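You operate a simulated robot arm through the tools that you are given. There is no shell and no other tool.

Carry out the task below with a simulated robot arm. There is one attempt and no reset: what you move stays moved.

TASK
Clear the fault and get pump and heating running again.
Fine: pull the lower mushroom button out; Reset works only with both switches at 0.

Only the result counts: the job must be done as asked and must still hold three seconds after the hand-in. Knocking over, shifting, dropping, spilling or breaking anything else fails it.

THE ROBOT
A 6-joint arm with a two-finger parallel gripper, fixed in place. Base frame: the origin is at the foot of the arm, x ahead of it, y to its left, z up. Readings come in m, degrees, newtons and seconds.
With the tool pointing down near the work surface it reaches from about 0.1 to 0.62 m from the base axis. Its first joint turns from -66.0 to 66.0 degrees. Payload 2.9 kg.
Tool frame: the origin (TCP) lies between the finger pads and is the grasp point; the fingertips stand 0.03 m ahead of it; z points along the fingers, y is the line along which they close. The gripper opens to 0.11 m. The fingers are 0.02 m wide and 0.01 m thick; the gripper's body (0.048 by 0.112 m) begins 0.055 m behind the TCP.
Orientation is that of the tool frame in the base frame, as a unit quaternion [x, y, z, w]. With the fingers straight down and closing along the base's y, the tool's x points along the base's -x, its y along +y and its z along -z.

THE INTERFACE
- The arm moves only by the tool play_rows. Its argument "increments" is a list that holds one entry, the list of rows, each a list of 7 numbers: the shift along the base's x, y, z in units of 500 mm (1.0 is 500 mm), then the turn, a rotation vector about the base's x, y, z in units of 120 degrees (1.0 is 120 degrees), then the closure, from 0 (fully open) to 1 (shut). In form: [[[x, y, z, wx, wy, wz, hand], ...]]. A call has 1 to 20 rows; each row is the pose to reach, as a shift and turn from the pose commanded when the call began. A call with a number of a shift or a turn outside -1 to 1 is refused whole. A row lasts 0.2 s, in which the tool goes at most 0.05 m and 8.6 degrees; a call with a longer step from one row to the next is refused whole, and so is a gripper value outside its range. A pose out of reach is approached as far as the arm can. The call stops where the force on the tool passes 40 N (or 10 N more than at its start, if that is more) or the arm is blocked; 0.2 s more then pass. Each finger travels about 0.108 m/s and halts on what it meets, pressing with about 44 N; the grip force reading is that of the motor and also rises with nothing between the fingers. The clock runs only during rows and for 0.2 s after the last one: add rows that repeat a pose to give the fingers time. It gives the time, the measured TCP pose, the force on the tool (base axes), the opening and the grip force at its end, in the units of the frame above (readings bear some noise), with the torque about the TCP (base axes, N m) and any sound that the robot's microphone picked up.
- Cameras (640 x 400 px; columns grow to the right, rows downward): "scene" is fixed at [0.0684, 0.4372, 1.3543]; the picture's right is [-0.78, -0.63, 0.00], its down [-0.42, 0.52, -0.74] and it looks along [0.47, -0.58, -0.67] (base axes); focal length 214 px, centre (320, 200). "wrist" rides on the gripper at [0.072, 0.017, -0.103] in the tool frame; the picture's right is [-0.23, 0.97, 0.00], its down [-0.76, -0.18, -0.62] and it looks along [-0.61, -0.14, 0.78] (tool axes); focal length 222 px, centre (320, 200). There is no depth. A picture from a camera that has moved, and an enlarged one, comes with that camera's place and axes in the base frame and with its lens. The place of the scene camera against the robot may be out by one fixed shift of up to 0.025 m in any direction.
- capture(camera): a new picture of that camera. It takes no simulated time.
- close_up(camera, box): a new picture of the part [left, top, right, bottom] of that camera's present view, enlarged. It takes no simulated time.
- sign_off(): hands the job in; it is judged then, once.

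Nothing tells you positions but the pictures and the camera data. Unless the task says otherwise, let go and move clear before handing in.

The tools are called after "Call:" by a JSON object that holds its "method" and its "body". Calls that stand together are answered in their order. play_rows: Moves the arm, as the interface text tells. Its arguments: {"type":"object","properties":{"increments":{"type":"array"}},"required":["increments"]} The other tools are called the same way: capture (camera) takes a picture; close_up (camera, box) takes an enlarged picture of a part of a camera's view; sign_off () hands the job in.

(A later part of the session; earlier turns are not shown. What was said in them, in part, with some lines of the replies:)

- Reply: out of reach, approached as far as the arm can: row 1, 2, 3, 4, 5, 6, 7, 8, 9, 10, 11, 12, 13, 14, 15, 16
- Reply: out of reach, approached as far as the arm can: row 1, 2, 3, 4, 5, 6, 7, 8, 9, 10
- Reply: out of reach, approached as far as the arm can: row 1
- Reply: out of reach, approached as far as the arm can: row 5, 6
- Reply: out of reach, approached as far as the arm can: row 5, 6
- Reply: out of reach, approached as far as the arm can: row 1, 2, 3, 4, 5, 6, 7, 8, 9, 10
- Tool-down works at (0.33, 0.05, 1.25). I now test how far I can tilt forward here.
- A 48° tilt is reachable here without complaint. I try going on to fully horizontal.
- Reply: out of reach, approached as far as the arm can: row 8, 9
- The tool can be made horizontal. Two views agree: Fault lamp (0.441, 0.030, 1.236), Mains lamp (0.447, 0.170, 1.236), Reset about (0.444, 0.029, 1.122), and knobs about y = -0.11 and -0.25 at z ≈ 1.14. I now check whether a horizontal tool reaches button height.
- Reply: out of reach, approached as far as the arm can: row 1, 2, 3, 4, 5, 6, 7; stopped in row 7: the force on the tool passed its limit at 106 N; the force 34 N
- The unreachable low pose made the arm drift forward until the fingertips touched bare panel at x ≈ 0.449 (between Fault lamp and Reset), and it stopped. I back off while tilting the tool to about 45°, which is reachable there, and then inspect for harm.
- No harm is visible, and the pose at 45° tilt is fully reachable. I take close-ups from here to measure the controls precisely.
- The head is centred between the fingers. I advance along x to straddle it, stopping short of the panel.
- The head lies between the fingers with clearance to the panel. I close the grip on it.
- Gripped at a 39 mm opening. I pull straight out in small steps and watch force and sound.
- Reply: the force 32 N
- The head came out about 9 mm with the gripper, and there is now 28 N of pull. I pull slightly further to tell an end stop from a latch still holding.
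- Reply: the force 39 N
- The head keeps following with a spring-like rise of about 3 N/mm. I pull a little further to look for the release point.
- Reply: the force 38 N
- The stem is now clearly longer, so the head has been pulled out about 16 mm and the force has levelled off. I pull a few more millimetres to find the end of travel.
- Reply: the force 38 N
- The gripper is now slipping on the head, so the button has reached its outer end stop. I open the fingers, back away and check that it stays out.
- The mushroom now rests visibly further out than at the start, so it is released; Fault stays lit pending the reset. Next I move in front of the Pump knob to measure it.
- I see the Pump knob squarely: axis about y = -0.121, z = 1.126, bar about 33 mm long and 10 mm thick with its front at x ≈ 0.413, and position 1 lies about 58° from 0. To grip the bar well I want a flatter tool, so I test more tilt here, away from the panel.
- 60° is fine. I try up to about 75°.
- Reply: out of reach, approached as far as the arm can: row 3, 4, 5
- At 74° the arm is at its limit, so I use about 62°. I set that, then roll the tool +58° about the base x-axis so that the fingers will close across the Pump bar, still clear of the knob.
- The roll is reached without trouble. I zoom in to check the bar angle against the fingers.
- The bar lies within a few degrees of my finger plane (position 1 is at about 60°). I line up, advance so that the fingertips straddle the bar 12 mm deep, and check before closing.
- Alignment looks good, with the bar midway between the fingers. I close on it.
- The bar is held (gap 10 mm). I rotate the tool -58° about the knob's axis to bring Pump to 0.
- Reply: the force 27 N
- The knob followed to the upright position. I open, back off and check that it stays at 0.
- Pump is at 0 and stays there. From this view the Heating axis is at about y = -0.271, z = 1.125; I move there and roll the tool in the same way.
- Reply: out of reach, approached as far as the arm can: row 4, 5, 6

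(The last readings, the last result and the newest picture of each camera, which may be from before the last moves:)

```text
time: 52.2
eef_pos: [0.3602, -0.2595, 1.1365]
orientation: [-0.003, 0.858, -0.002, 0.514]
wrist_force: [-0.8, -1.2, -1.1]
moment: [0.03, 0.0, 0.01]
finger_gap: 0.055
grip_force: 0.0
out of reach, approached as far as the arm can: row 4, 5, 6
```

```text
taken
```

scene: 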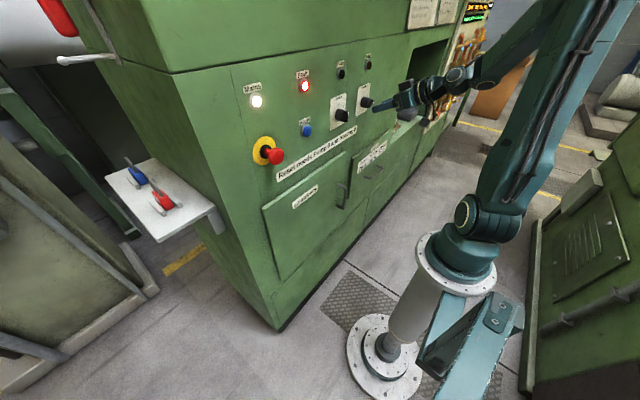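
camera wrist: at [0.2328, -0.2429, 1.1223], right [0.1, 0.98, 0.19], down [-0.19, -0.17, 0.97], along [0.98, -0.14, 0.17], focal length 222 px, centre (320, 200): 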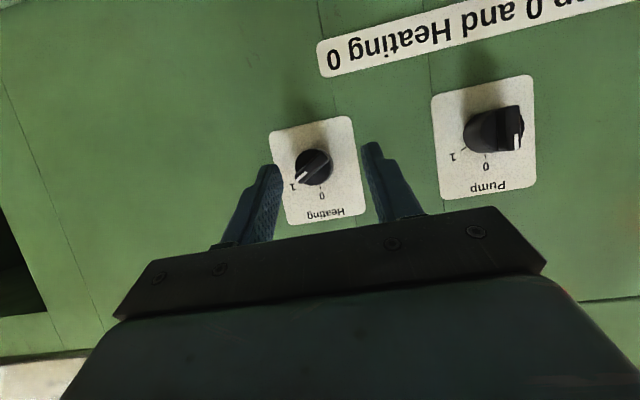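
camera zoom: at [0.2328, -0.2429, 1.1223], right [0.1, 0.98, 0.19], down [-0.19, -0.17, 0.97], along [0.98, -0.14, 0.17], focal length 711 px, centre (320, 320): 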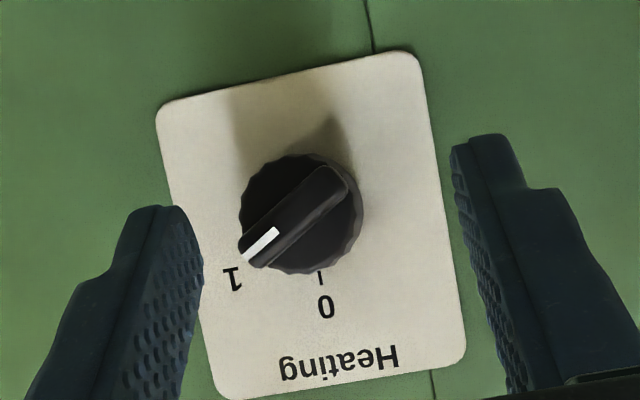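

The far right corner limits rolling the tool here (first joint near its stop), so for Heating I will push the bar along its arc with closed fingertips from below right, then square it up by gripping. I set a 52° tilt, close the fingers and move to the start point in front of the knob.

Call:
{"method": "play_rows", "body": {"increments": [[[0.01, -0.01, 0, 0, 0.02, 0, 0.7], [0.0196, -0.025, -0.006, 0, 0.04, 0, 0.9], [0.0196, -0.045, -0.012, 0, 0.06, 0, 1.0], [0.0196, -0.065, -0.02, 0, 0.0833, 0, 1.0], [0.0196, -0.0776, -0.0262, 0, 0.0833, 0, 1.0], [0.0196, -0.0776, -0.0262, 0, 0.0833, 0, 1.0]]]}}

Call:
{"method": "capture", "body": {"camera": "wrist"}}

Call:
{"method": "close_up", "body": {"camera": "wrist", "box": [240, 100, 400, 225]}}

Call:
{"method": "close_up", "body": {"camera": "scene", "box": [330, 75, 430, 145]}}

```text
time: 53.6
eef_pos: [0.369, -0.2978, 1.1215]
orientation: [-0.003, 0.9, -0.002, 0.437]
wrist_force: [0.1, 0.0, 0.3]
moment: [-0.01, -0.01, 0.02]
finger_gap: 0.0
grip_force: 37.3
```

```text
taken
camera wrist: at [0.2419, -0.2815, 1.1293], right [0.14, 0.98, 0.17], down [-0.02, -0.17, 0.98], along [0.99, -0.14, -0.01], focal length 222 px, centre (320, 200)
```

wrist: 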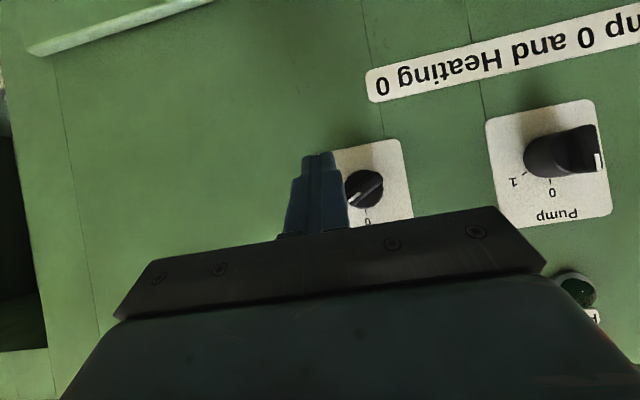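

```text
3.20 times, centred on (320, 162) of wrist
camera zoom: at [0.2419, -0.2815, 1.1293], right [0.14, 0.98, 0.17], down [-0.02, -0.17, 0.98], along [0.99, -0.14, -0.01], focal length 711 px, centre (320, 320)
```

zoom: 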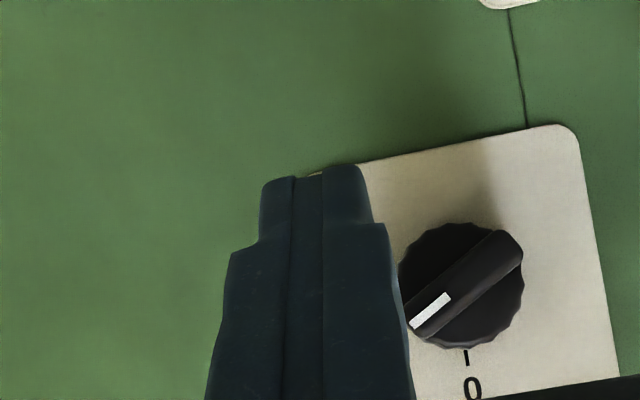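

```text
5.71 times, centred on (380, 110) of scene
camera zoom: at [0.0684, 0.4372, 1.3543], right [-0.78, -0.63, 0.0], down [-0.42, 0.52, -0.74], along [0.47, -0.58, -0.67], focal length 1226 px, centre (-23, 714)
```

zoom: 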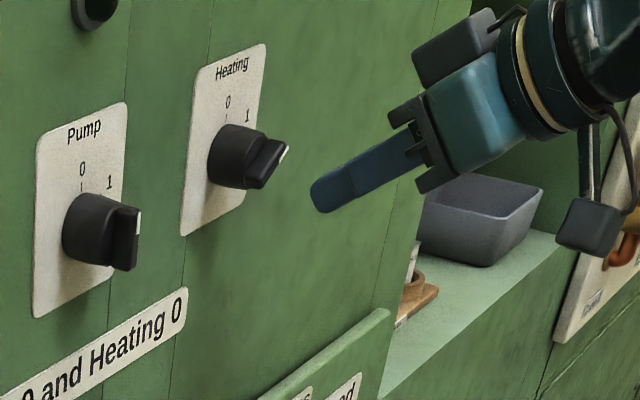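

Clear of the knob and closed. I advance to bar depth below its pointer end, then push up and left along the arc, first half of the way.

Call:
{"method": "play_rows", "body": {"increments": [[[0.02, 0, 0, 0, 0, 0, 1.0], [0.041, 0, 0, 0, 0, 0, 1.0], [0.041, 0.004, 0.009, 0, 0, 0, 1.0], [0.041, 0.0084, 0.0166, 0, 0, 0, 1.0], [0.041, 0.0096, 0.0212, 0, 0, 0, 1.0], [0.041, 0.0116, 0.0258, 0, 0, 0, 1.0], [0.041, 0.0144, 0.0298, 0, 0, 0, 1.0]]]}}

Call:
{"method": "close_up", "body": {"camera": "wrist", "box": [240, 100, 400, 225]}}

Call:
{"method": "close_up", "body": {"camera": "scene", "box": [330, 75, 430, 145]}}

```text
time: 55.2
eef_pos: [0.3892, -0.2902, 1.1377]
orientation: [-0.004, 0.9, -0.002, 0.437]
wrist_force: [-3.6, -2.5, 0.0]
moment: [-0.07, 0.02, -0.03]
finger_gap: 0.0002
grip_force: 37.9
```

```text
3.20 times, centred on (320, 162) of wrist
camera zoom: at [0.2627, -0.2744, 1.1455], right [0.14, 0.98, 0.17], down [-0.02, -0.17, 0.98], along [0.99, -0.14, -0.01], focal length 711 px, centre (320, 320)
```

zoom: 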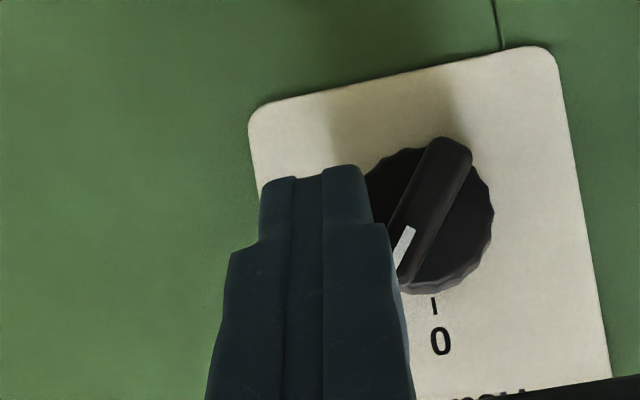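

```text
5.71 times, centred on (380, 110) of scene
camera zoom: at [0.0683, 0.4371, 1.3543], right [-0.78, -0.63, 0.0], down [-0.42, 0.52, -0.74], along [0.47, -0.58, -0.67], focal length 1226 px, centre (-23, 714)
```

zoom: 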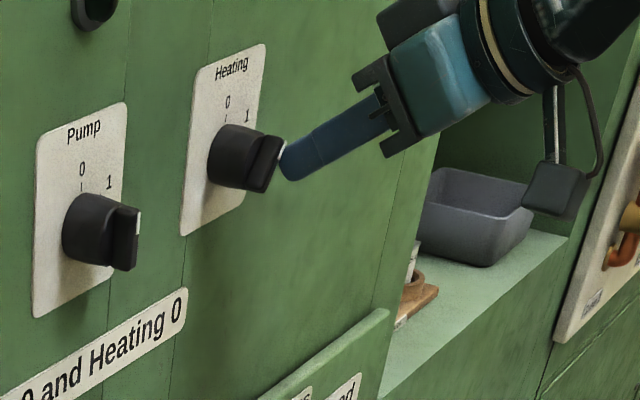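

The bar is turning as planned with only a few newtons. I continue the push to the upright position.

Call:
{"method": "play_rows", "body": {"increments": [[[0, 0.0032, 0.0034, 0, 0, 0, 1.0], [0, 0.0072, 0.0062, 0, 0, 0, 1.0], [0, 0.0116, 0.0084, 0, 0, 0, 1.0], [0, 0.0162, 0.0098, 0, 0, 0, 1.0], [0, 0.0185, 0.01, 0, 0, 0, 1.0]]]}}

Call:
{"method": "close_up", "body": {"camera": "wrist", "box": [240, 100, 400, 225]}}

Call:
{"method": "close_up", "body": {"camera": "scene", "box": [330, 75, 430, 145]}}

```text
time: 56.4
eef_pos: [0.3897, -0.2839, 1.1408]
orientation: [0.0, 0.9, -0.004, 0.436]
wrist_force: [6.3, -17.4, -10.5]
moment: [-0.36, 0.21, -0.54]
finger_gap: 0.0
grip_force: 37.5
```

```text
3.20 times, centred on (320, 162) of wrist
camera zoom: at [0.2634, -0.2672, 1.1492], right [0.14, 0.97, 0.17], down [-0.02, -0.17, 0.98], along [0.99, -0.14, -0.01], focal length 711 px, centre (320, 320)
```

zoom: 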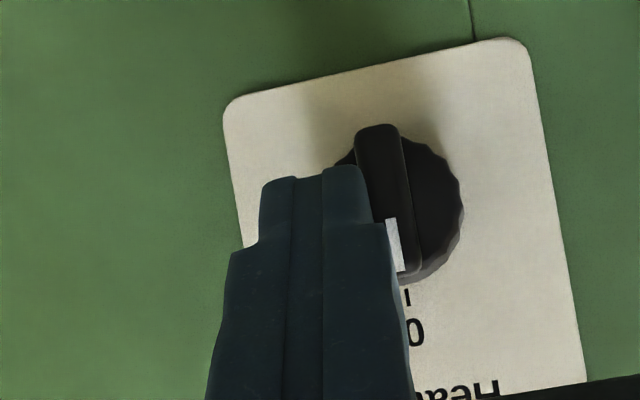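

```text
5.71 times, centred on (380, 110) of scene
camera zoom: at [0.0687, 0.4366, 1.3545], right [-0.78, -0.63, 0.0], down [-0.42, 0.52, -0.74], along [0.46, -0.58, -0.67], focal length 1226 px, centre (-23, 714)
```

zoom: 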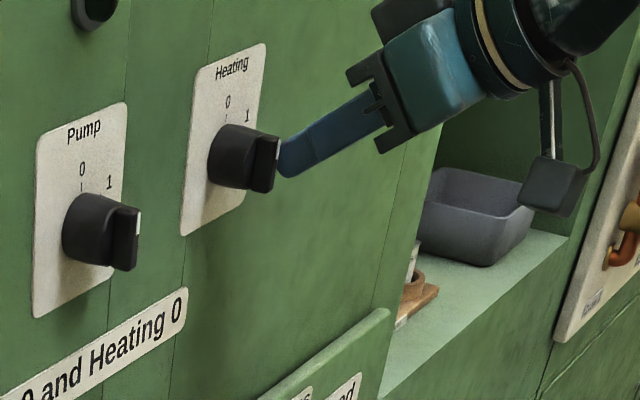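

The Heating bar stands upright against its stop. I relieve the push to the right, back off and check both knobs.

Call:
{"method": "play_rows", "body": {"increments": [[[0, -0.012, -0.002, 0, 0, 0, 1.0], [0, -0.024, -0.004, 0, 0, 0, 1.0], [-0.02, -0.024, 0, 0, 0, 0, 1.0], [-0.04, -0.01, 0.01, 0, 0, 0, 1.0], [-0.04, 0.06, 0.02, 0, 0, 0, 0.8], [-0.04, 0.12, 0.02, 0, 0, 0, 0.8], [-0.06, 0.18, 0.02, 0, 0, 0, 0.8], [-0.08, 0.2, 0.02, 0, 0, 0, 0.8], [-0.08, 0.2, 0.02, 0, 0, 0, 0.8]]]}}

Call:
{"method": "capture", "body": {"camera": "wrist"}}

Call:
{"method": "close_up", "body": {"camera": "wrist", "box": [180, 80, 420, 230]}}

Call:
{"method": "close_up", "body": {"camera": "scene", "box": [310, 75, 410, 145]}}

```text
time: 58.4
eef_pos: [0.3489, -0.1825, 1.1508]
orientation: [-0.003, 0.9, -0.002, 0.436]
wrist_force: [-0.2, 0.1, -0.7]
moment: [0.03, -0.01, 0.0]
finger_gap: 0.0222
grip_force: 0.0
```

```text
taken
camera wrist: at [0.2226, -0.1661, 1.159], right [0.14, 0.98, 0.17], down [-0.02, -0.17, 0.98], along [0.99, -0.14, -0.01], focal length 222 px, centre (320, 200)
```

wrist: 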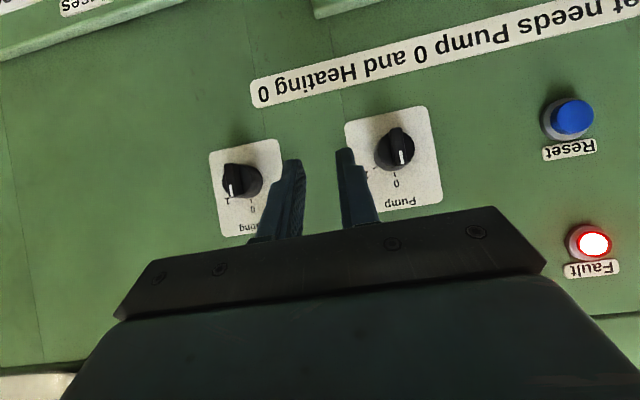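

```text
2.67 times, centred on (300, 155) of wrist
camera zoom: at [0.2226, -0.1661, 1.159], right [0.14, 0.98, 0.17], down [-0.02, -0.17, 0.98], along [0.99, -0.14, -0.01], focal length 592 px, centre (373, 320)
```

zoom: 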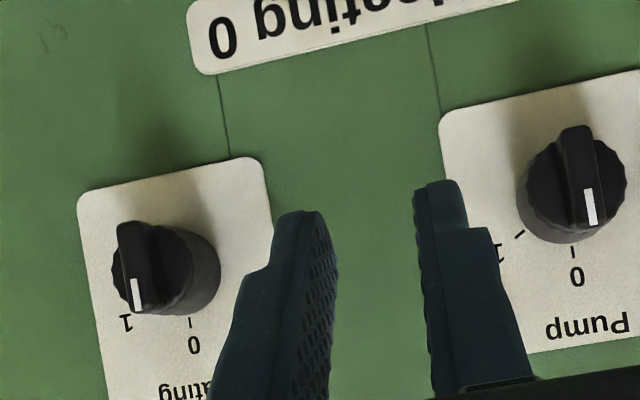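

```text
5.71 times, centred on (360, 110) of scene
camera zoom: at [0.0684, 0.4373, 1.3543], right [-0.78, -0.63, 0.0], down [-0.42, 0.52, -0.74], along [0.47, -0.58, -0.67], focal length 1226 px, centre (91, 714)
```

zoom: 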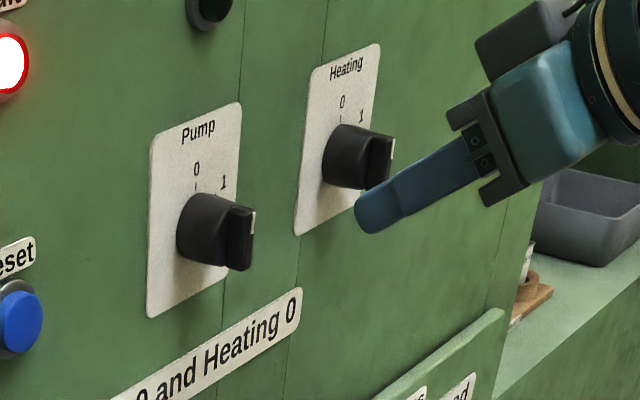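

Both switches now stand at 0. Next I move in front of Reset with the fingers closed.

Call:
{"method": "play_rows", "body": {"increments": [[[0, 0.08, 0, 0, 0, 0, 1.0], [0, 0.16, 0, 0, 0, 0, 1.0], [0, 0.24, 0, 0, 0, 0, 1.0], [0, 0.32, 0, 0, 0, 0, 1.0], [0, 0.39, -0.01, 0, 0, 0, 1.0], [0.01, 0.424, -0.0236, 0, 0, 0, 1.0], [0.022, 0.424, -0.0236, 0, 0, 0, 1.0], [0.022, 0.424, -0.0236, 0, 0, 0, 1.0]]]}}

Call:
{"method": "capture", "body": {"camera": "wrist"}}

Call:
{"method": "close_up", "body": {"camera": "wrist", "box": [240, 100, 400, 225]}}

Call:
{"method": "close_up", "body": {"camera": "scene", "box": [260, 90, 360, 160]}}

```text
time: 60.2
eef_pos: [0.3595, 0.0318, 1.1392]
orientation: [-0.003, 0.899, -0.001, 0.437]
wrist_force: [-0.6, -0.1, 0.3]
moment: [0.01, 0.0, 0.0]
finger_gap: 0.0003
grip_force: 37.7
```

```text
taken
camera wrist: at [0.2331, 0.0467, 1.1473], right [0.14, 0.98, 0.17], down [-0.02, -0.17, 0.98], along [0.99, -0.14, 0.0], focal length 222 px, centre (320, 200)
```

wrist: 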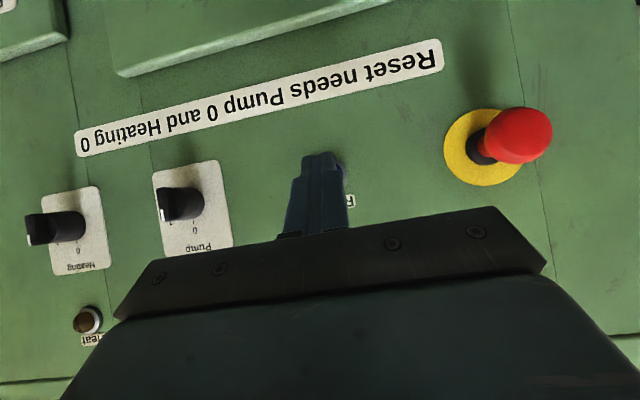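

```text
3.20 times, centred on (320, 162) of wrist
camera zoom: at [0.2331, 0.0467, 1.1473], right [0.14, 0.98, 0.17], down [-0.02, -0.17, 0.98], along [0.99, -0.14, 0.0], focal length 711 px, centre (320, 320)
```

zoom: 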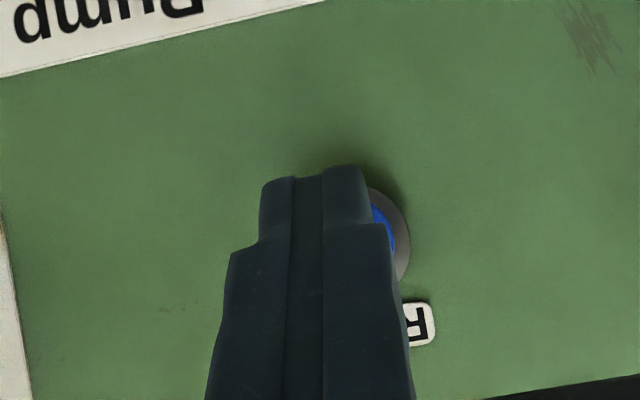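

```text
5.71 times, centred on (310, 125) of scene
camera zoom: at [0.0684, 0.4372, 1.3543], right [-0.78, -0.63, 0.0], down [-0.42, 0.52, -0.74], along [0.47, -0.58, -0.67], focal length 1226 px, centre (377, 629)
```

zoom: 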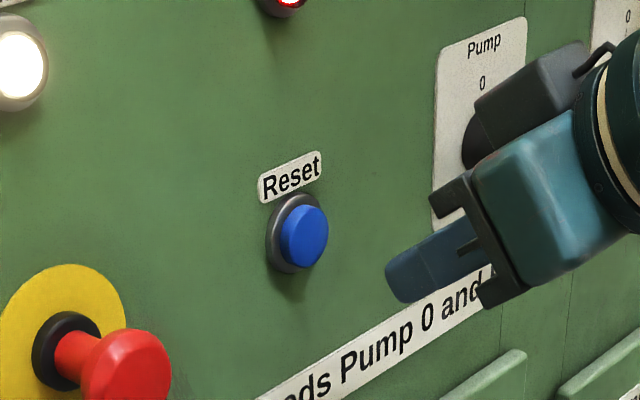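

Aligned with Reset. I press it straight in, in small final steps, and hold briefly.

Call:
{"method": "play_rows", "body": {"increments": [[[0.03, -0.003, -0.006, 0, 0, 0, 1.0], [0.06, -0.003, -0.006, 0, 0, 0, 1.0], [0.08, -0.003, -0.006, 0, 0, 0, 1.0], [0.09, -0.003, -0.006, 0, 0, 0, 1.0], [0.097, -0.003, -0.006, 0, 0, 0, 1.0], [0.102, -0.003, -0.006, 0, 0, 0, 1.0], [0.107, -0.003, -0.006, 0, 0, 0, 1.0], [0.107, -0.003, -0.006, 0, 0, 0, 1.0]]]}}

Call:
{"method": "capture", "body": {"camera": "scene"}}

Call:
{"method": "close_up", "body": {"camera": "scene", "box": [260, 70, 360, 140]}}

```text
time: 62.0
eef_pos: [0.4141, 0.0288, 1.1371]
orientation: [-0.003, 0.899, -0.002, 0.437]
wrist_force: [-12.7, 1.0, 3.5]
moment: [0.0, 0.05, 0.04]
finger_gap: 0.0004
grip_force: 37.4
heard: click
```

```text
taken
```

scene: 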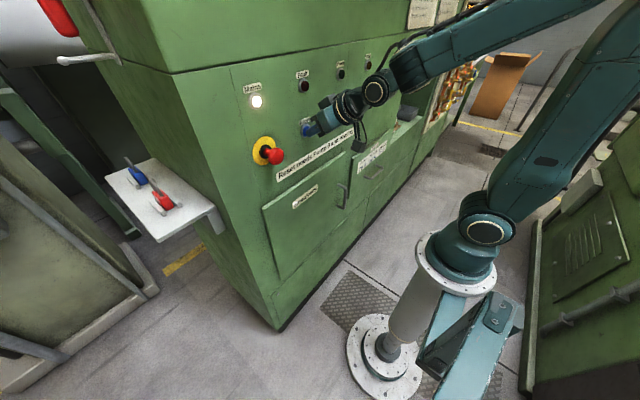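

```text
5.71 times, centred on (310, 105) of scene
camera zoom: at [0.0679, 0.4373, 1.3543], right [-0.78, -0.63, 0.0], down [-0.42, 0.52, -0.74], along [0.47, -0.58, -0.67], focal length 1226 px, centre (377, 743)
```

zoom: 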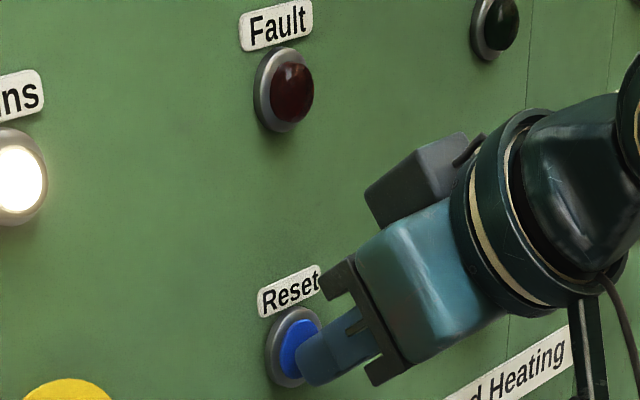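

A click was heard and the Fault lamp went out. I release Reset, confirm Fault stays off, and move back in front of the Pump knob.

Call:
{"method": "play_rows", "body": {"increments": [[[-0.03, 0, 0, 0, 0, 0, 1.0], [-0.07, 0, 0, 0, 0, 0, 1.0], [-0.11, 0, 0, 0, 0, 0, 0.8], [-0.12, -0.07, 0, 0, 0, 0, 0.6], [-0.12, -0.15, 0, 0, 0, 0, 0.5], [-0.12, -0.23, 0, 0, 0, 0, 0.5], [-0.12, -0.296, 0, 0, 0, 0, 0.5], [-0.12, -0.296, 0, 0, 0, 0, 0.5]]]}}

Call:
{"method": "capture", "body": {"camera": "scene"}}

Call:
{"method": "capture", "body": {"camera": "wrist"}}

Call:
{"method": "close_up", "body": {"camera": "scene", "box": [230, 50, 390, 150]}}

Call:
{"method": "close_up", "body": {"camera": "wrist", "box": [240, 100, 400, 225]}}

```text
time: 63.8
eef_pos: [0.3539, -0.1198, 1.136]
orientation: [-0.004, 0.9, -0.001, 0.437]
wrist_force: [0.8, -0.3, 0.0]
moment: [0.0, -0.02, 0.01]
finger_gap: 0.055
grip_force: 0.1
```

```text
taken
```

scene: 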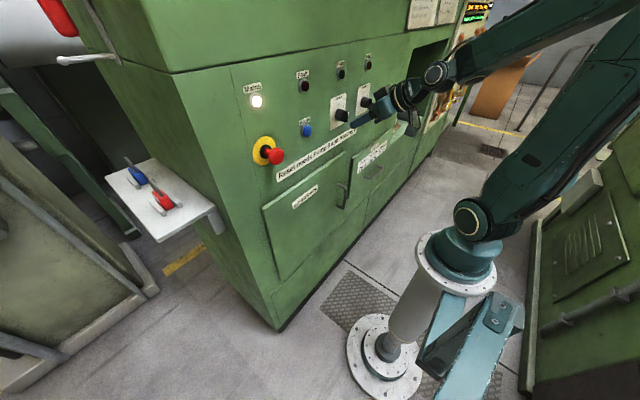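

```text
taken
camera wrist: at [0.2267, -0.1029, 1.1442], right [0.14, 0.98, 0.17], down [-0.02, -0.17, 0.98], along [0.99, -0.14, -0.01], focal length 222 px, centre (320, 200)
```

wrist: 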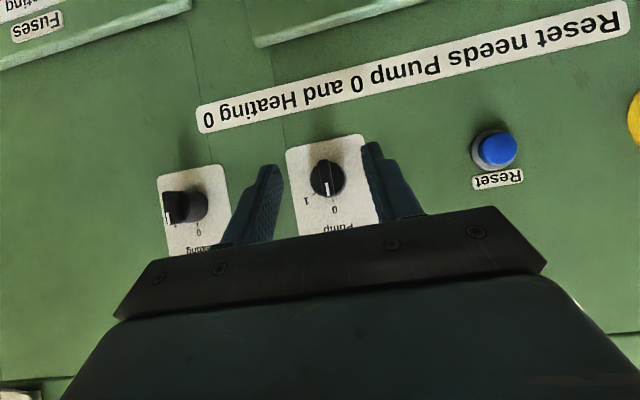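

```text
4.00 times, centred on (310, 100) of scene
camera zoom: at [0.0684, 0.4372, 1.3543], right [-0.78, -0.63, 0.0], down [-0.42, 0.52, -0.74], along [0.47, -0.58, -0.67], focal length 858 px, centre (360, 600)
```

zoom: 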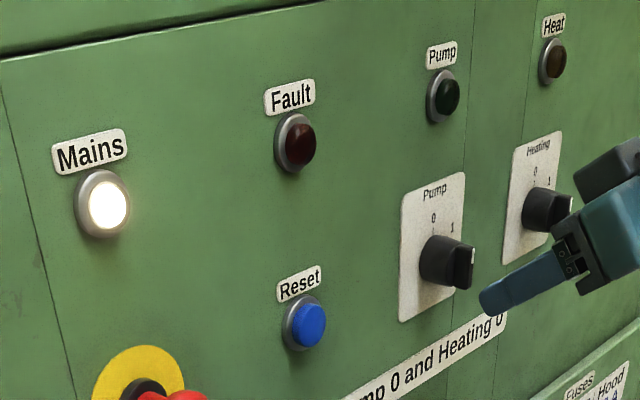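

```text
3.20 times, centred on (320, 162) of wrist
camera zoom: at [0.2267, -0.1029, 1.1442], right [0.14, 0.98, 0.17], down [-0.02, -0.17, 0.98], along [0.99, -0.14, -0.01], focal length 711 px, centre (320, 320)
```

zoom: 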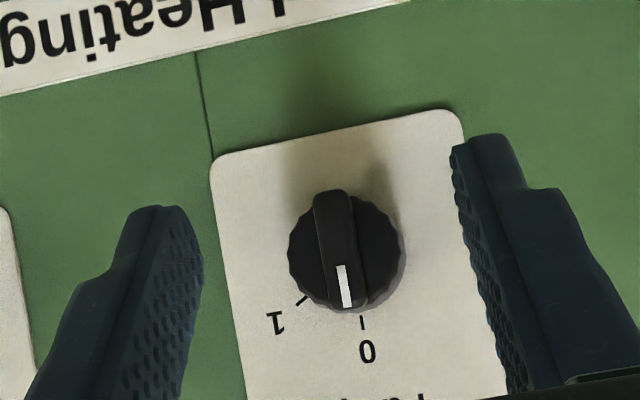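

Fault stays off and Reset sprang back. I set the 62° tilt again, straddle the upright Pump bar and grip it.

Call:
{"method": "play_rows", "body": {"increments": [[[0, 0, 0, 0, -0.042, 0, 0.5], [0, 0, 0, 0, -0.084, 0, 0.5], [0, -0.001, 0, 0, -0.084, 0, 0.5], [0.03, -0.001, 0, 0, -0.084, 0, 0.5], [0.06, -0.001, 0, 0, -0.084, 0, 0.5], [0.077, -0.001, 0, 0, -0.084, 0, 0.5], [0.077, -0.001, 0, 0, -0.084, 0, 0.5], [0.077, -0.001, 0, 0, -0.084, 0, 0.7], [0.077, -0.001, 0, 0, -0.084, 0, 0.85], [0.077, -0.001, 0, 0, -0.084, 0, 1.0], [0.077, -0.001, 0, 0, -0.084, 0, 1.0], [0.077, -0.001, 0, 0, -0.084, 0, 1.0]]]}}

Call:
{"method": "close_up", "body": {"camera": "wrist", "box": [240, 110, 400, 235]}}

Call:
{"method": "close_up", "body": {"camera": "scene", "box": [310, 80, 410, 150]}}

```text
time: 66.4
eef_pos: [0.3916, -0.1204, 1.1374]
orientation: [-0.002, 0.857, -0.003, 0.515]
wrist_force: [-34.5, -11.8, 14.2]
moment: [0.09, 0.38, -0.38]
finger_gap: 0.0099
grip_force: 45.4
```

```text
3.20 times, centred on (320, 172) of wrist
camera zoom: at [0.2658, -0.1036, 1.123], right [0.11, 0.98, 0.19], down [-0.19, -0.17, 0.97], along [0.98, -0.14, 0.17], focal length 711 px, centre (320, 288)
```

zoom: 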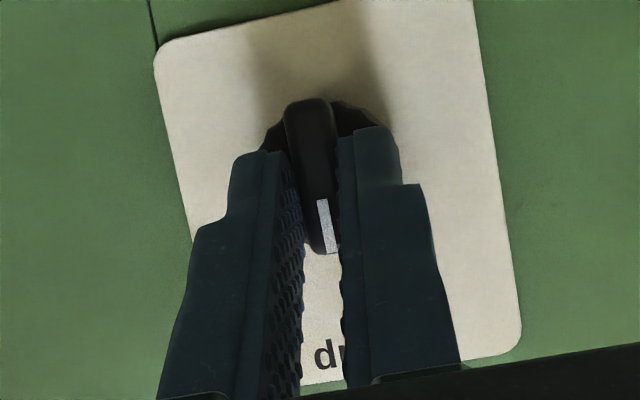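

```text
5.71 times, centred on (360, 115) of scene
camera zoom: at [0.0671, 0.4369, 1.3545], right [-0.78, -0.63, 0.0], down [-0.42, 0.52, -0.74], along [0.47, -0.58, -0.67], focal length 1226 px, centre (91, 686)
```

zoom: 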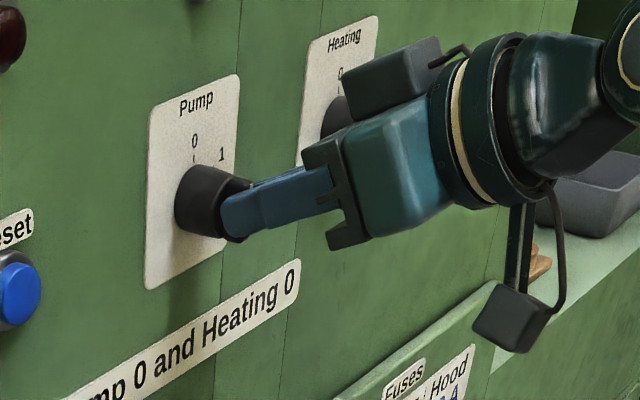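

The bar is gripped, but the tips press on the knob body with 35 N. I ease back 3 mm before turning.

Call:
{"method": "play_rows", "body": {"increments": [[[-0.003, 0, 0, 0, 0, 0, 1.0], [-0.006, 0, 0, 0, 0, 0, 1.0]]]}}

```text
time: 67.0
eef_pos: [0.3915, -0.12, 1.1376]
orientation: [-0.004, 0.857, -0.002, 0.515]
wrist_force: [22.4, -14.5, -1.1]
moment: [0.1, 0.66, -0.42]
finger_gap: 0.0097
grip_force: 45.1
```

I balance the axial load and turn the Pump bar +60° about its axis to position 1.

Call:
{"method": "play_rows", "body": {"increments": [[[0.003, -0.002, 0, 0, 0, 0, 1.0], [0.003, -0.0049, -0.0002, 0.0625, 0, 0, 1.0], [0.003, -0.0077, -0.0007, 0.125, 0, 0, 1.0], [0.003, -0.0104, -0.0017, 0.1875, 0, 0, 1.0], [0.003, -0.013, -0.0029, 0.25, 0, 0, 1.0], [0.003, -0.0154, -0.0045, 0.3125, 0, 0, 1.0], [0.003, -0.0176, -0.0064, 0.375, 0, 0, 1.0], [0.003, -0.0195, -0.0086, 0.4375, 0, 0, 1.0], [0.003, -0.0211, -0.011, 0.5, 0, 0, 1.0], [0.003, -0.0211, -0.011, 0.5, 0, 0, 1.0]]]}}

Call:
{"method": "close_up", "body": {"camera": "wrist", "box": [240, 110, 400, 235]}}

Call:
{"method": "close_up", "body": {"camera": "scene", "box": [230, 50, 390, 150]}}

```text
time: 69.2
eef_pos: [0.3921, -0.1312, 1.1325]
orientation: [0.256, 0.743, 0.427, 0.448]
wrist_force: [14.0, -18.5, 4.8]
moment: [-0.04, 0.42, 0.39]
finger_gap: 0.0098
grip_force: 45.0
```

```text
3.20 times, centred on (320, 172) of wrist
camera zoom: at [0.2656, -0.1096, 1.1386], right [0.1, 0.32, 0.94], down [-0.19, -0.92, 0.33], along [0.98, -0.22, -0.03], focal length 711 px, centre (320, 288)
```

zoom: 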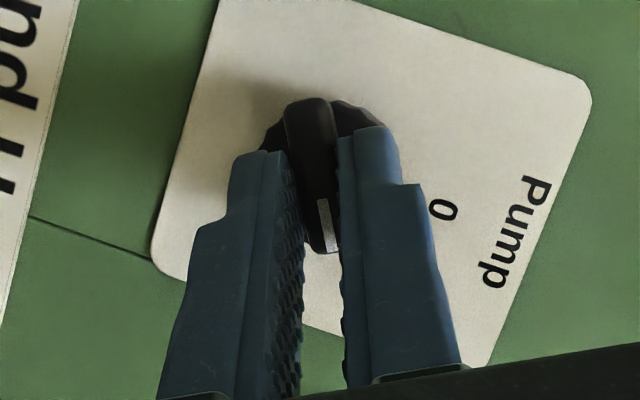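

```text
4.00 times, centred on (310, 100) of scene
camera zoom: at [0.0688, 0.4367, 1.3544], right [-0.78, -0.63, 0.0], down [-0.42, 0.52, -0.74], along [0.46, -0.58, -0.67], focal length 858 px, centre (360, 600)
```

zoom: 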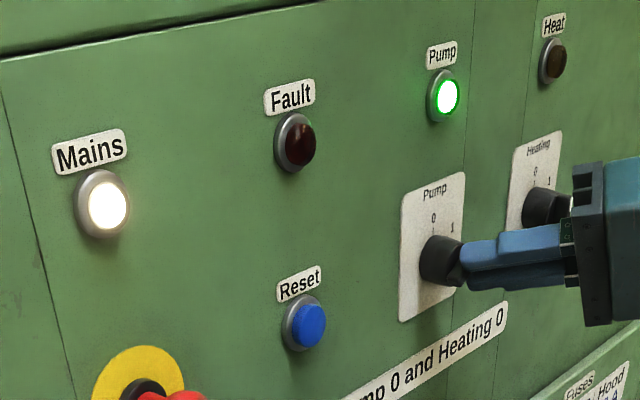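

The Pump lamp is green. I open, back straight off, and roll the tool level again.

Call:
{"method": "play_rows", "body": {"increments": [[[0, 0, 0, 0, 0, 0, 0.8], [0, 0, 0, 0, 0, 0, 0.6], [0, 0, 0, 0, 0, 0, 0.5], [-0.03, 0, 0, 0, 0, 0, 0.5], [-0.06, 0, 0, 0, 0, 0, 0.5], [-0.08, 0, 0, 0, 0, 0, 0.5], [-0.08, 0, 0, -0.0625, 0, 0, 0.5], [-0.08, 0, 0, -0.125, 0, 0, 0.5], [-0.08, 0, 0, -0.1875, 0, 0, 0.6], [-0.08, 0, 0, -0.25, 0, 0, 0.7], [-0.08, 0, 0, -0.3125, 0, 0, 0.8], [-0.08, 0, 0, -0.375, 0, 0, 0.9], [-0.08, 0, 0, -0.4375, 0, 0, 1.0], [-0.08, 0, 0, -0.5, 0, 0, 1.0], [-0.08, 0, 0, -0.5, 0, 0, 1.0]]]}}

Call:
{"method": "capture", "body": {"camera": "wrist"}}

Call:
{"method": "close_up", "body": {"camera": "scene", "box": [230, 50, 390, 150]}}

Call:
{"method": "close_up", "body": {"camera": "wrist", "box": [130, 100, 390, 260]}}

```text
time: 72.4
eef_pos: [0.3517, -0.129, 1.1328]
orientation: [-0.002, 0.858, -0.004, 0.514]
wrist_force: [-0.4, 0.3, -1.6]
moment: [0.03, -0.02, -0.05]
finger_gap: 0.0
grip_force: 37.9
```

```text
taken
camera wrist: at [0.2255, -0.1135, 1.1173], right [0.1, 0.98, 0.19], down [-0.19, -0.17, 0.97], along [0.98, -0.14, 0.17], focal length 222 px, centre (320, 200)
```

wrist: 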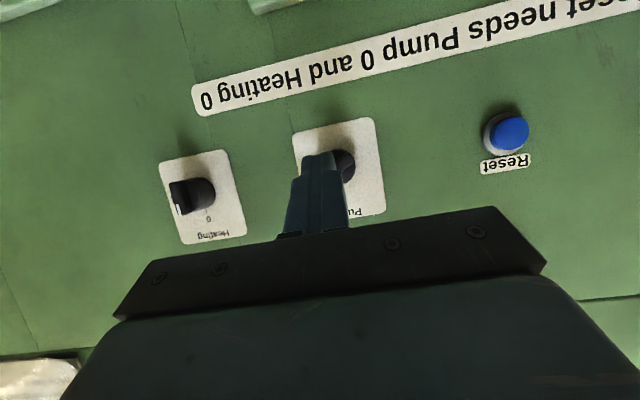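

```text
4.00 times, centred on (310, 100) of scene
camera zoom: at [0.0684, 0.4372, 1.3543], right [-0.78, -0.63, 0.0], down [-0.42, 0.52, -0.74], along [0.47, -0.58, -0.67], focal length 858 px, centre (360, 600)
```

zoom: 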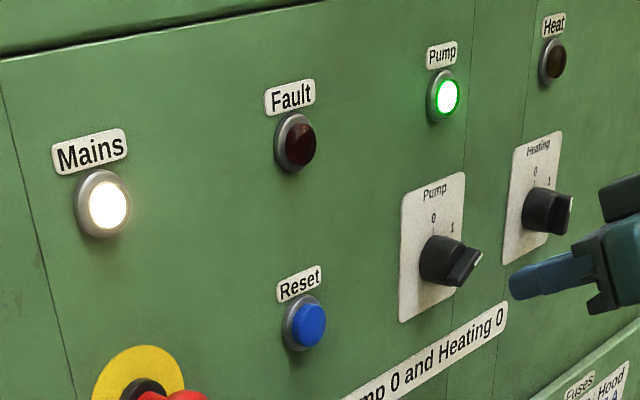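

```text
2.46 times, centred on (260, 180) of wrist
camera zoom: at [0.2255, -0.1135, 1.1173], right [0.1, 0.98, 0.19], down [-0.19, -0.17, 0.97], along [0.98, -0.14, 0.17], focal length 547 px, centre (468, 249)
```

zoom: 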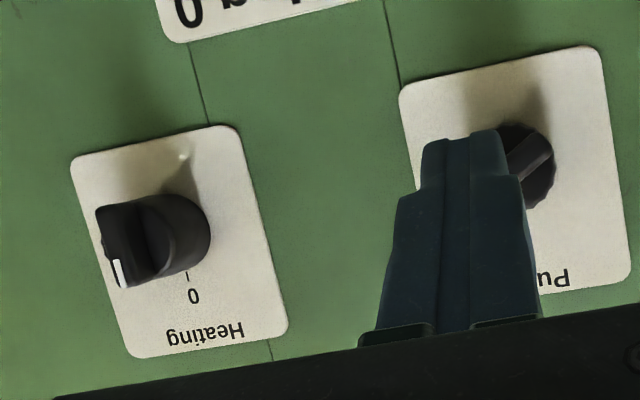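

Pump stays at 1 with its lamp lit. For Heating I push the bar's upper end from the left along its arc to 1; first I move the closed fingertips to the start point upper left of the knob.

Call:
{"method": "play_rows", "body": {"increments": [[[0.0, 0, 0.03, 0, 0, 0, 1.0], [0.01, -0.06, 0.053, 0, 0, 0, 1.0], [0.02, -0.12, 0.053, 0, 0, 0, 1.0], [0.036, -0.18, 0.053, 0, 0, 0, 1.0], [0.036, -0.232, 0.053, 0, 0, 0, 1.0], [0.036, -0.232, 0.053, 0, 0, 0, 1.0]]]}}

Call:
{"method": "capture", "body": {"camera": "wrist"}}

Call:
{"method": "close_up", "body": {"camera": "wrist", "box": [220, 70, 380, 195]}}

Call:
{"method": "close_up", "body": {"camera": "scene", "box": [330, 60, 430, 130]}}

```text
time: 73.8
eef_pos: [0.3708, -0.2468, 1.1596]
orientation: [-0.004, 0.858, -0.002, 0.514]
wrist_force: [0.3, -0.4, 0.0]
moment: [0.01, 0.0, 0.02]
finger_gap: 0.0002
grip_force: 37.6
```

```text
taken
camera wrist: at [0.2434, -0.2311, 1.144], right [0.1, 0.98, 0.19], down [-0.19, -0.17, 0.97], along [0.98, -0.14, 0.17], focal length 222 px, centre (320, 200)
```

wrist: 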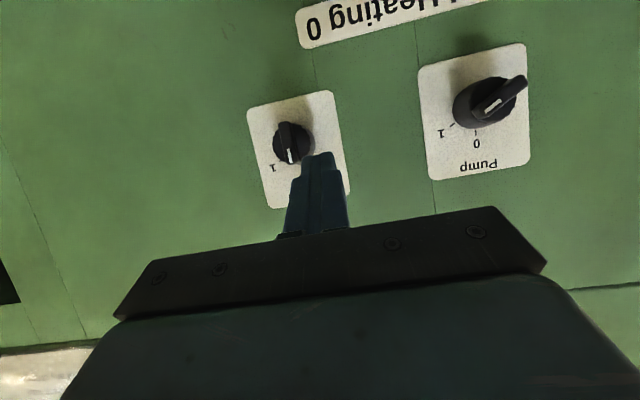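

```text
3.20 times, centred on (300, 132) of wrist
camera zoom: at [0.2434, -0.2311, 1.144], right [0.1, 0.98, 0.19], down [-0.19, -0.17, 0.97], along [0.98, -0.14, 0.17], focal length 711 px, centre (384, 416)
```

zoom: 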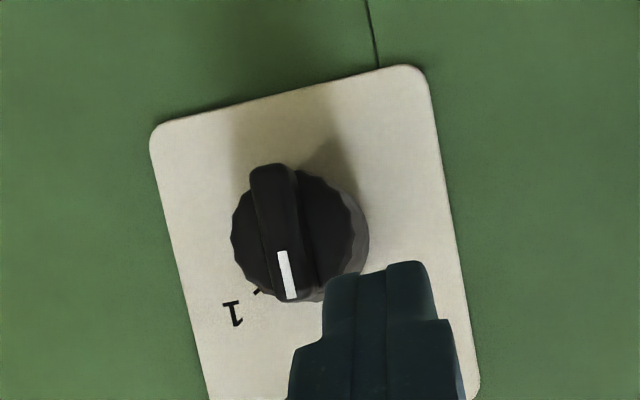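

```text
5.71 times, centred on (380, 95) of scene
camera zoom: at [0.0684, 0.4372, 1.3543], right [-0.78, -0.63, 0.0], down [-0.42, 0.52, -0.74], along [0.47, -0.58, -0.67], focal length 1226 px, centre (-23, 800)
```

zoom: 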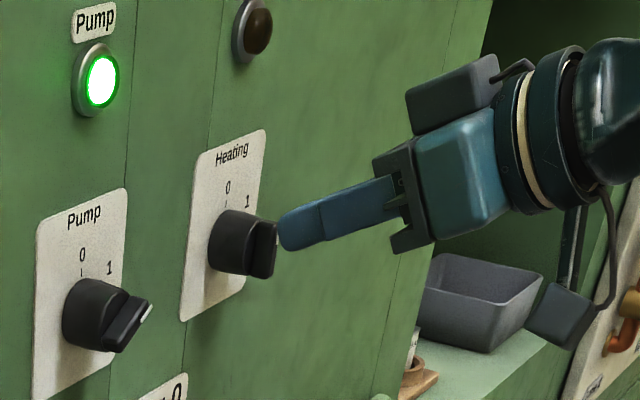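

Good clearance. I advance to bar depth and push the upper end to the right, first part of the way.

Call:
{"method": "play_rows", "body": {"increments": [[[0.02, 0, -0.004, 0, 0, 0, 1.0], [0.039, 0, -0.004, 0, 0, 0, 1.0], [0.039, -0.008, -0.004, 0, 0, 0, 1.0], [0.039, -0.0164, -0.0044, 0, 0, 0, 1.0], [0.039, -0.0204, -0.003, 0, 0, 0, 1.0], [0.039, -0.0246, -0.0022, 0, 0, 0, 1.0], [0.039, -0.0288, -0.0024, 0, 0, 0, 1.0], [0.039, -0.0328, -0.0032, 0, 0, 0, 1.0]]]}}

Call:
{"method": "close_up", "body": {"camera": "wrist", "box": [220, 70, 380, 195]}}

Call:
{"method": "close_up", "body": {"camera": "scene", "box": [330, 60, 430, 130]}}

```text
time: 75.6
eef_pos: [0.389, -0.2634, 1.1561]
orientation: [-0.003, 0.858, -0.002, 0.514]
wrist_force: [-3.2, 1.6, 3.2]
moment: [0.0, -0.02, -0.02]
finger_gap: 0.0
grip_force: 37.2
```

```text
3.20 times, centred on (300, 132) of wrist
camera zoom: at [0.2624, -0.2467, 1.1425], right [0.1, 0.98, 0.19], down [-0.19, -0.17, 0.97], along [0.98, -0.14, 0.17], focal length 711 px, centre (384, 416)
```

zoom: 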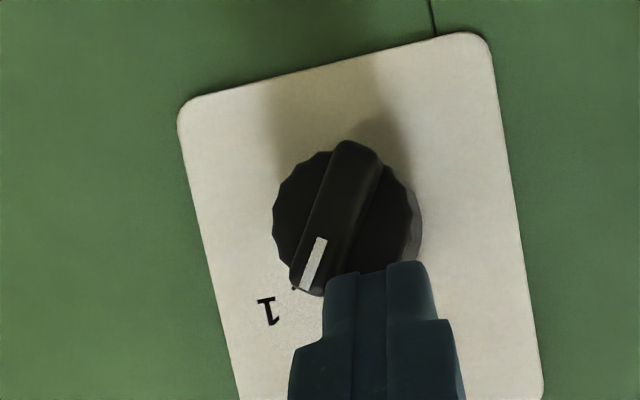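

```text
5.71 times, centred on (380, 95) of scene
camera zoom: at [0.0682, 0.4373, 1.3543], right [-0.78, -0.63, 0.0], down [-0.42, 0.52, -0.74], along [0.47, -0.58, -0.67], focal length 1226 px, centre (-23, 800)
```

zoom: 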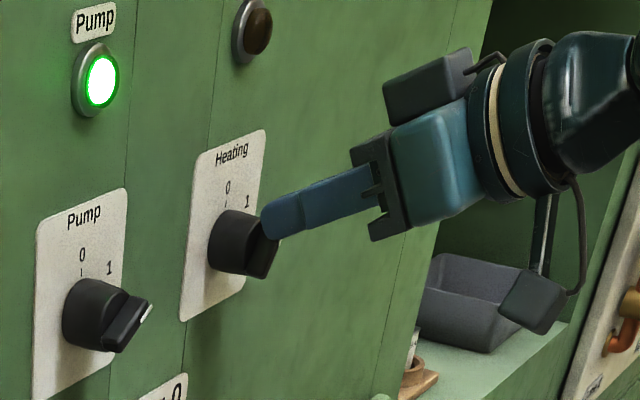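

The bar is at about 30°. I continue pushing right and downward along the arc.

Call:
{"method": "play_rows", "body": {"increments": [[[0, -0.003, -0.002, 0, 0, 0, 1.0], [0, -0.006, -0.005, 0, 0, 0, 1.0], [0, -0.009, -0.008, 0, 0, 0, 1.0], [0, -0.012, -0.011, 0, 0, 0, 1.0]]]}}

Call:
{"method": "close_up", "body": {"camera": "wrist", "box": [220, 70, 380, 195]}}

Call:
{"method": "close_up", "body": {"camera": "scene", "box": [330, 60, 430, 130]}}

```text
time: 76.6
eef_pos: [0.3877, -0.2672, 1.1538]
orientation: [-0.005, 0.856, -0.002, 0.517]
wrist_force: [-16.5, 7.4, 19.7]
moment: [-0.03, -0.14, 0.0]
finger_gap: 0.0001
grip_force: 37.3
```

```text
3.20 times, centred on (300, 132) of wrist
camera zoom: at [0.2624, -0.2514, 1.1387], right [0.1, 0.98, 0.19], down [-0.2, -0.17, 0.97], along [0.98, -0.13, 0.17], focal length 711 px, centre (384, 416)
```

zoom: 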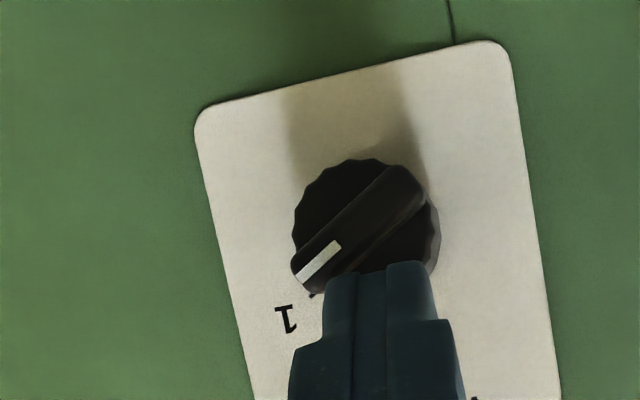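

```text
5.71 times, centred on (380, 95) of scene
camera zoom: at [0.0676, 0.4377, 1.3542], right [-0.78, -0.63, 0.0], down [-0.42, 0.52, -0.74], along [0.47, -0.58, -0.67], focal length 1226 px, centre (-23, 800)
```

zoom: 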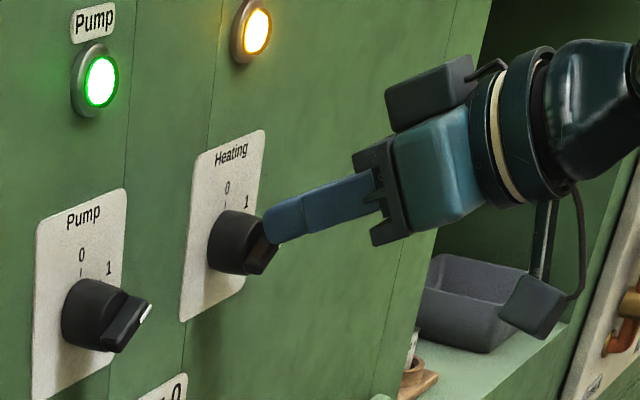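

The Heat lamp is now lit amber and the bar is at position 1 against its stop. I lift off up and left, then back away from the panel.

Call:
{"method": "play_rows", "body": {"increments": [[[0, 0.006, 0.012, 0, 0, 0, 1.0], [0, 0.012, 0.024, 0, 0, 0, 1.0], [-0.02, 0.016, 0.03, 0, 0, 0, 1.0], [-0.05, 0.05, 0.04, 0, 0.02, 0, 1.0], [-0.07, 0.12, 0.05, 0, 0.05, 0, 1.0], [-0.1, 0.19, 0.06, 0, 0.08, 0, 1.0], [-0.13, 0.26, 0.08, 0, 0.11, 0, 0.8], [-0.15, 0.3, 0.1, 0, 0.14, 0, 0.8], [-0.15, 0.3, 0.1, 0, 0.14, 0, 0.8]]]}}

Call:
{"method": "capture", "body": {"camera": "wrist"}}

Call:
{"method": "capture", "body": {"camera": "scene"}}

Call:
{"method": "close_up", "body": {"camera": "scene", "box": [230, 50, 390, 150]}}

Call:
{"method": "close_up", "body": {"camera": "wrist", "box": [160, 60, 400, 210]}}

```text
time: 78.6
eef_pos: [0.3125, -0.1172, 1.2013]
orientation: [-0.003, 0.924, -0.001, 0.383]
wrist_force: [0.6, 0.0, -0.2]
moment: [0.01, -0.01, 0.01]
finger_gap: 0.022
grip_force: 0.0
```

```text
taken
camera wrist: at [0.1871, -0.1008, 1.2246], right [0.16, 0.98, 0.16], down [0.1, -0.17, 0.98], along [0.98, -0.14, -0.12], focal length 222 px, centre (320, 200)
```

wrist: 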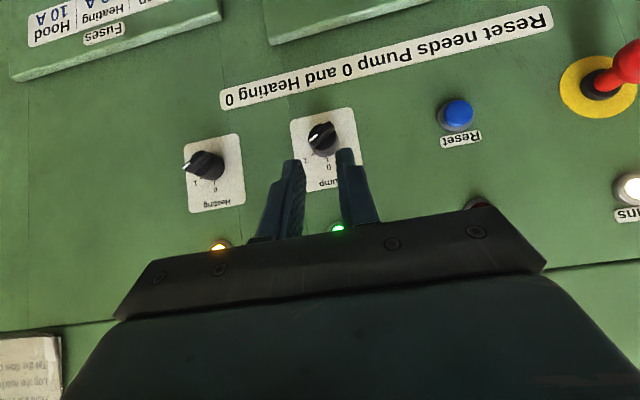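

```text
taken
```

scene: 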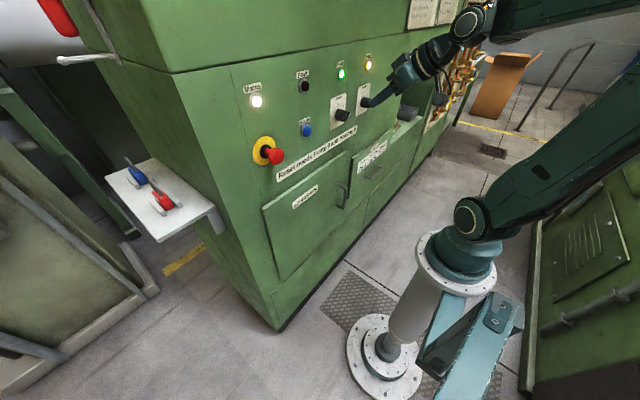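

```text
4.00 times, centred on (310, 100) of scene
camera zoom: at [0.0684, 0.4373, 1.3543], right [-0.78, -0.63, 0.0], down [-0.42, 0.52, -0.74], along [0.47, -0.58, -0.67], focal length 858 px, centre (360, 600)
```

zoom: 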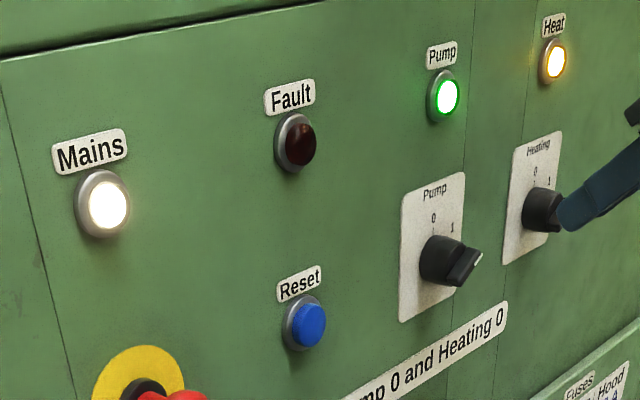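

```text
2.67 times, centred on (280, 135) of wrist
camera zoom: at [0.1871, -0.1008, 1.2246], right [0.16, 0.98, 0.16], down [0.1, -0.17, 0.98], along [0.98, -0.14, -0.12], focal length 592 px, centre (427, 373)
```

zoom: 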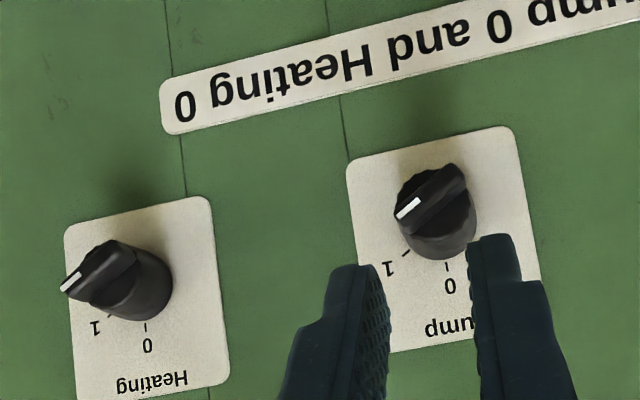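

Fault is off, both the Pump and Heat lamps are lit, both switches are at 1, and the mushroom is out. I move a little further clear and wait a few seconds to see that it holds.

Call:
{"method": "play_rows", "body": {"increments": [[[-0.02, 0.03, 0.02, 0, 0.03, 0, 0.8], [-0.04, 0.06, 0.04, 0, 0.06, 0, 0.8], [-0.06, 0.09, 0.06, 0, 0.09, 0, 0.8], [-0.08, 0.12, 0.08, 0, 0.12, 0, 0.8], [-0.08, 0.12, 0.08, 0, 0.12, 0, 0.8], [-0.08, 0.12, 0.08, 0, 0.12, 0, 0.8], [-0.08, 0.12, 0.08, 0, 0.12, 0, 0.8], [-0.08, 0.12, 0.08, 0, 0.12, 0, 0.8], [-0.08, 0.12, 0.08, 0, 0.12, 0, 0.8], [-0.08, 0.12, 0.08, 0, 0.12, 0, 0.8], [-0.08, 0.12, 0.08, 0, 0.12, 0, 0.8], [-0.08, 0.12, 0.08, 0, 0.12, 0, 0.8], [-0.08, 0.12, 0.08, 0, 0.12, 0, 0.8], [-0.08, 0.12, 0.08, 0, 0.12, 0, 0.8], [-0.08, 0.12, 0.08, 0, 0.12, 0, 0.8], [-0.08, 0.12, 0.08, 0, 0.12, 0, 0.8], [-0.08, 0.12, 0.08, 0, 0.12, 0, 0.8], [-0.08, 0.12, 0.08, 0, 0.12, 0, 0.8], [-0.08, 0.12, 0.08, 0, 0.12, 0, 0.8], [-0.08, 0.12, 0.08, 0, 0.12, 0, 0.8]]]}}

Call:
{"method": "capture", "body": {"camera": "scene"}}

Call:
{"method": "close_up", "body": {"camera": "scene", "box": [230, 50, 390, 150]}}

Call:
{"method": "close_up", "body": {"camera": "scene", "box": [240, 120, 320, 170]}}

```text
time: 82.8
eef_pos: [0.2743, -0.0575, 1.2416]
orientation: [-0.004, 0.964, -0.001, 0.264]
wrist_force: [-0.1, 0.2, 0.1]
moment: [0.0, 0.04, 0.02]
finger_gap: 0.0218
grip_force: 0.0
```

```text
taken
```

scene: 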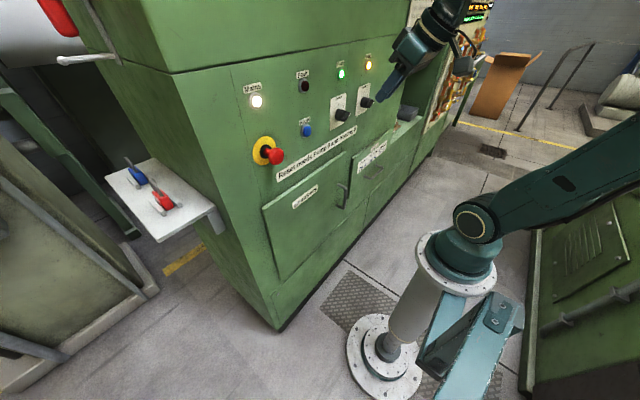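

```text
4.00 times, centred on (310, 100) of scene
camera zoom: at [0.0684, 0.4372, 1.3543], right [-0.78, -0.63, 0.0], down [-0.42, 0.52, -0.74], along [0.47, -0.58, -0.67], focal length 858 px, centre (360, 600)
```

zoom: 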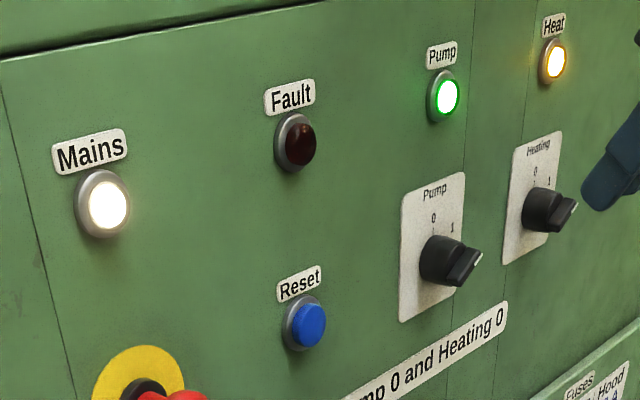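

```text
8.00 times, centred on (280, 145) of scene
camera zoom: at [0.0684, 0.4372, 1.3543], right [-0.78, -0.63, 0.0], down [-0.42, 0.52, -0.74], along [0.47, -0.58, -0.67], focal length 1716 px, centre (640, 640)
```

zoom: 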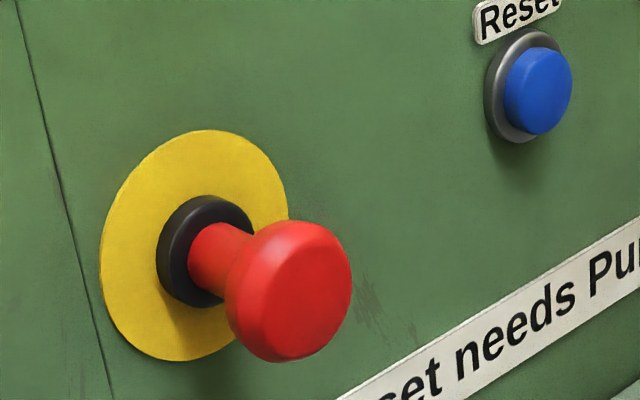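

More than three seconds later everything still holds: Fault is off, Mains, Pump and Heat are lit, both switches are at 1, the mushroom is out, and the arm is clear. I hand the job in.

Call:
{"method": "sign_off", "body": {}}

```text
The job is handed in.
```

The fault is cleared and both pump and heating are running. At hand-in the Fault lamp was off, the Mains, Pump and Heat lamps were lit, and both switches stood at 1. I waited more than three seconds with the arm clear and nothing changed.

- **Steps done:** I pulled the red mushroom button out, turned Pump and Heating to 0, and pressed Reset, which clicked and put the Fault lamp out. Then I turned Pump and Heating back to 1.
- **Which mushroom button:** I found only one mushroom button within reach, the red one on the panel below the Mains lamp, and took it as the "lower" one. It had been pressed in and now stays out.
- **One unplanned contact:** Early on, the fingertips ran into bare panel between the Fault lamp and Reset with about 106 N before the arm stopped. I saw no damage in the pictures afterwards.
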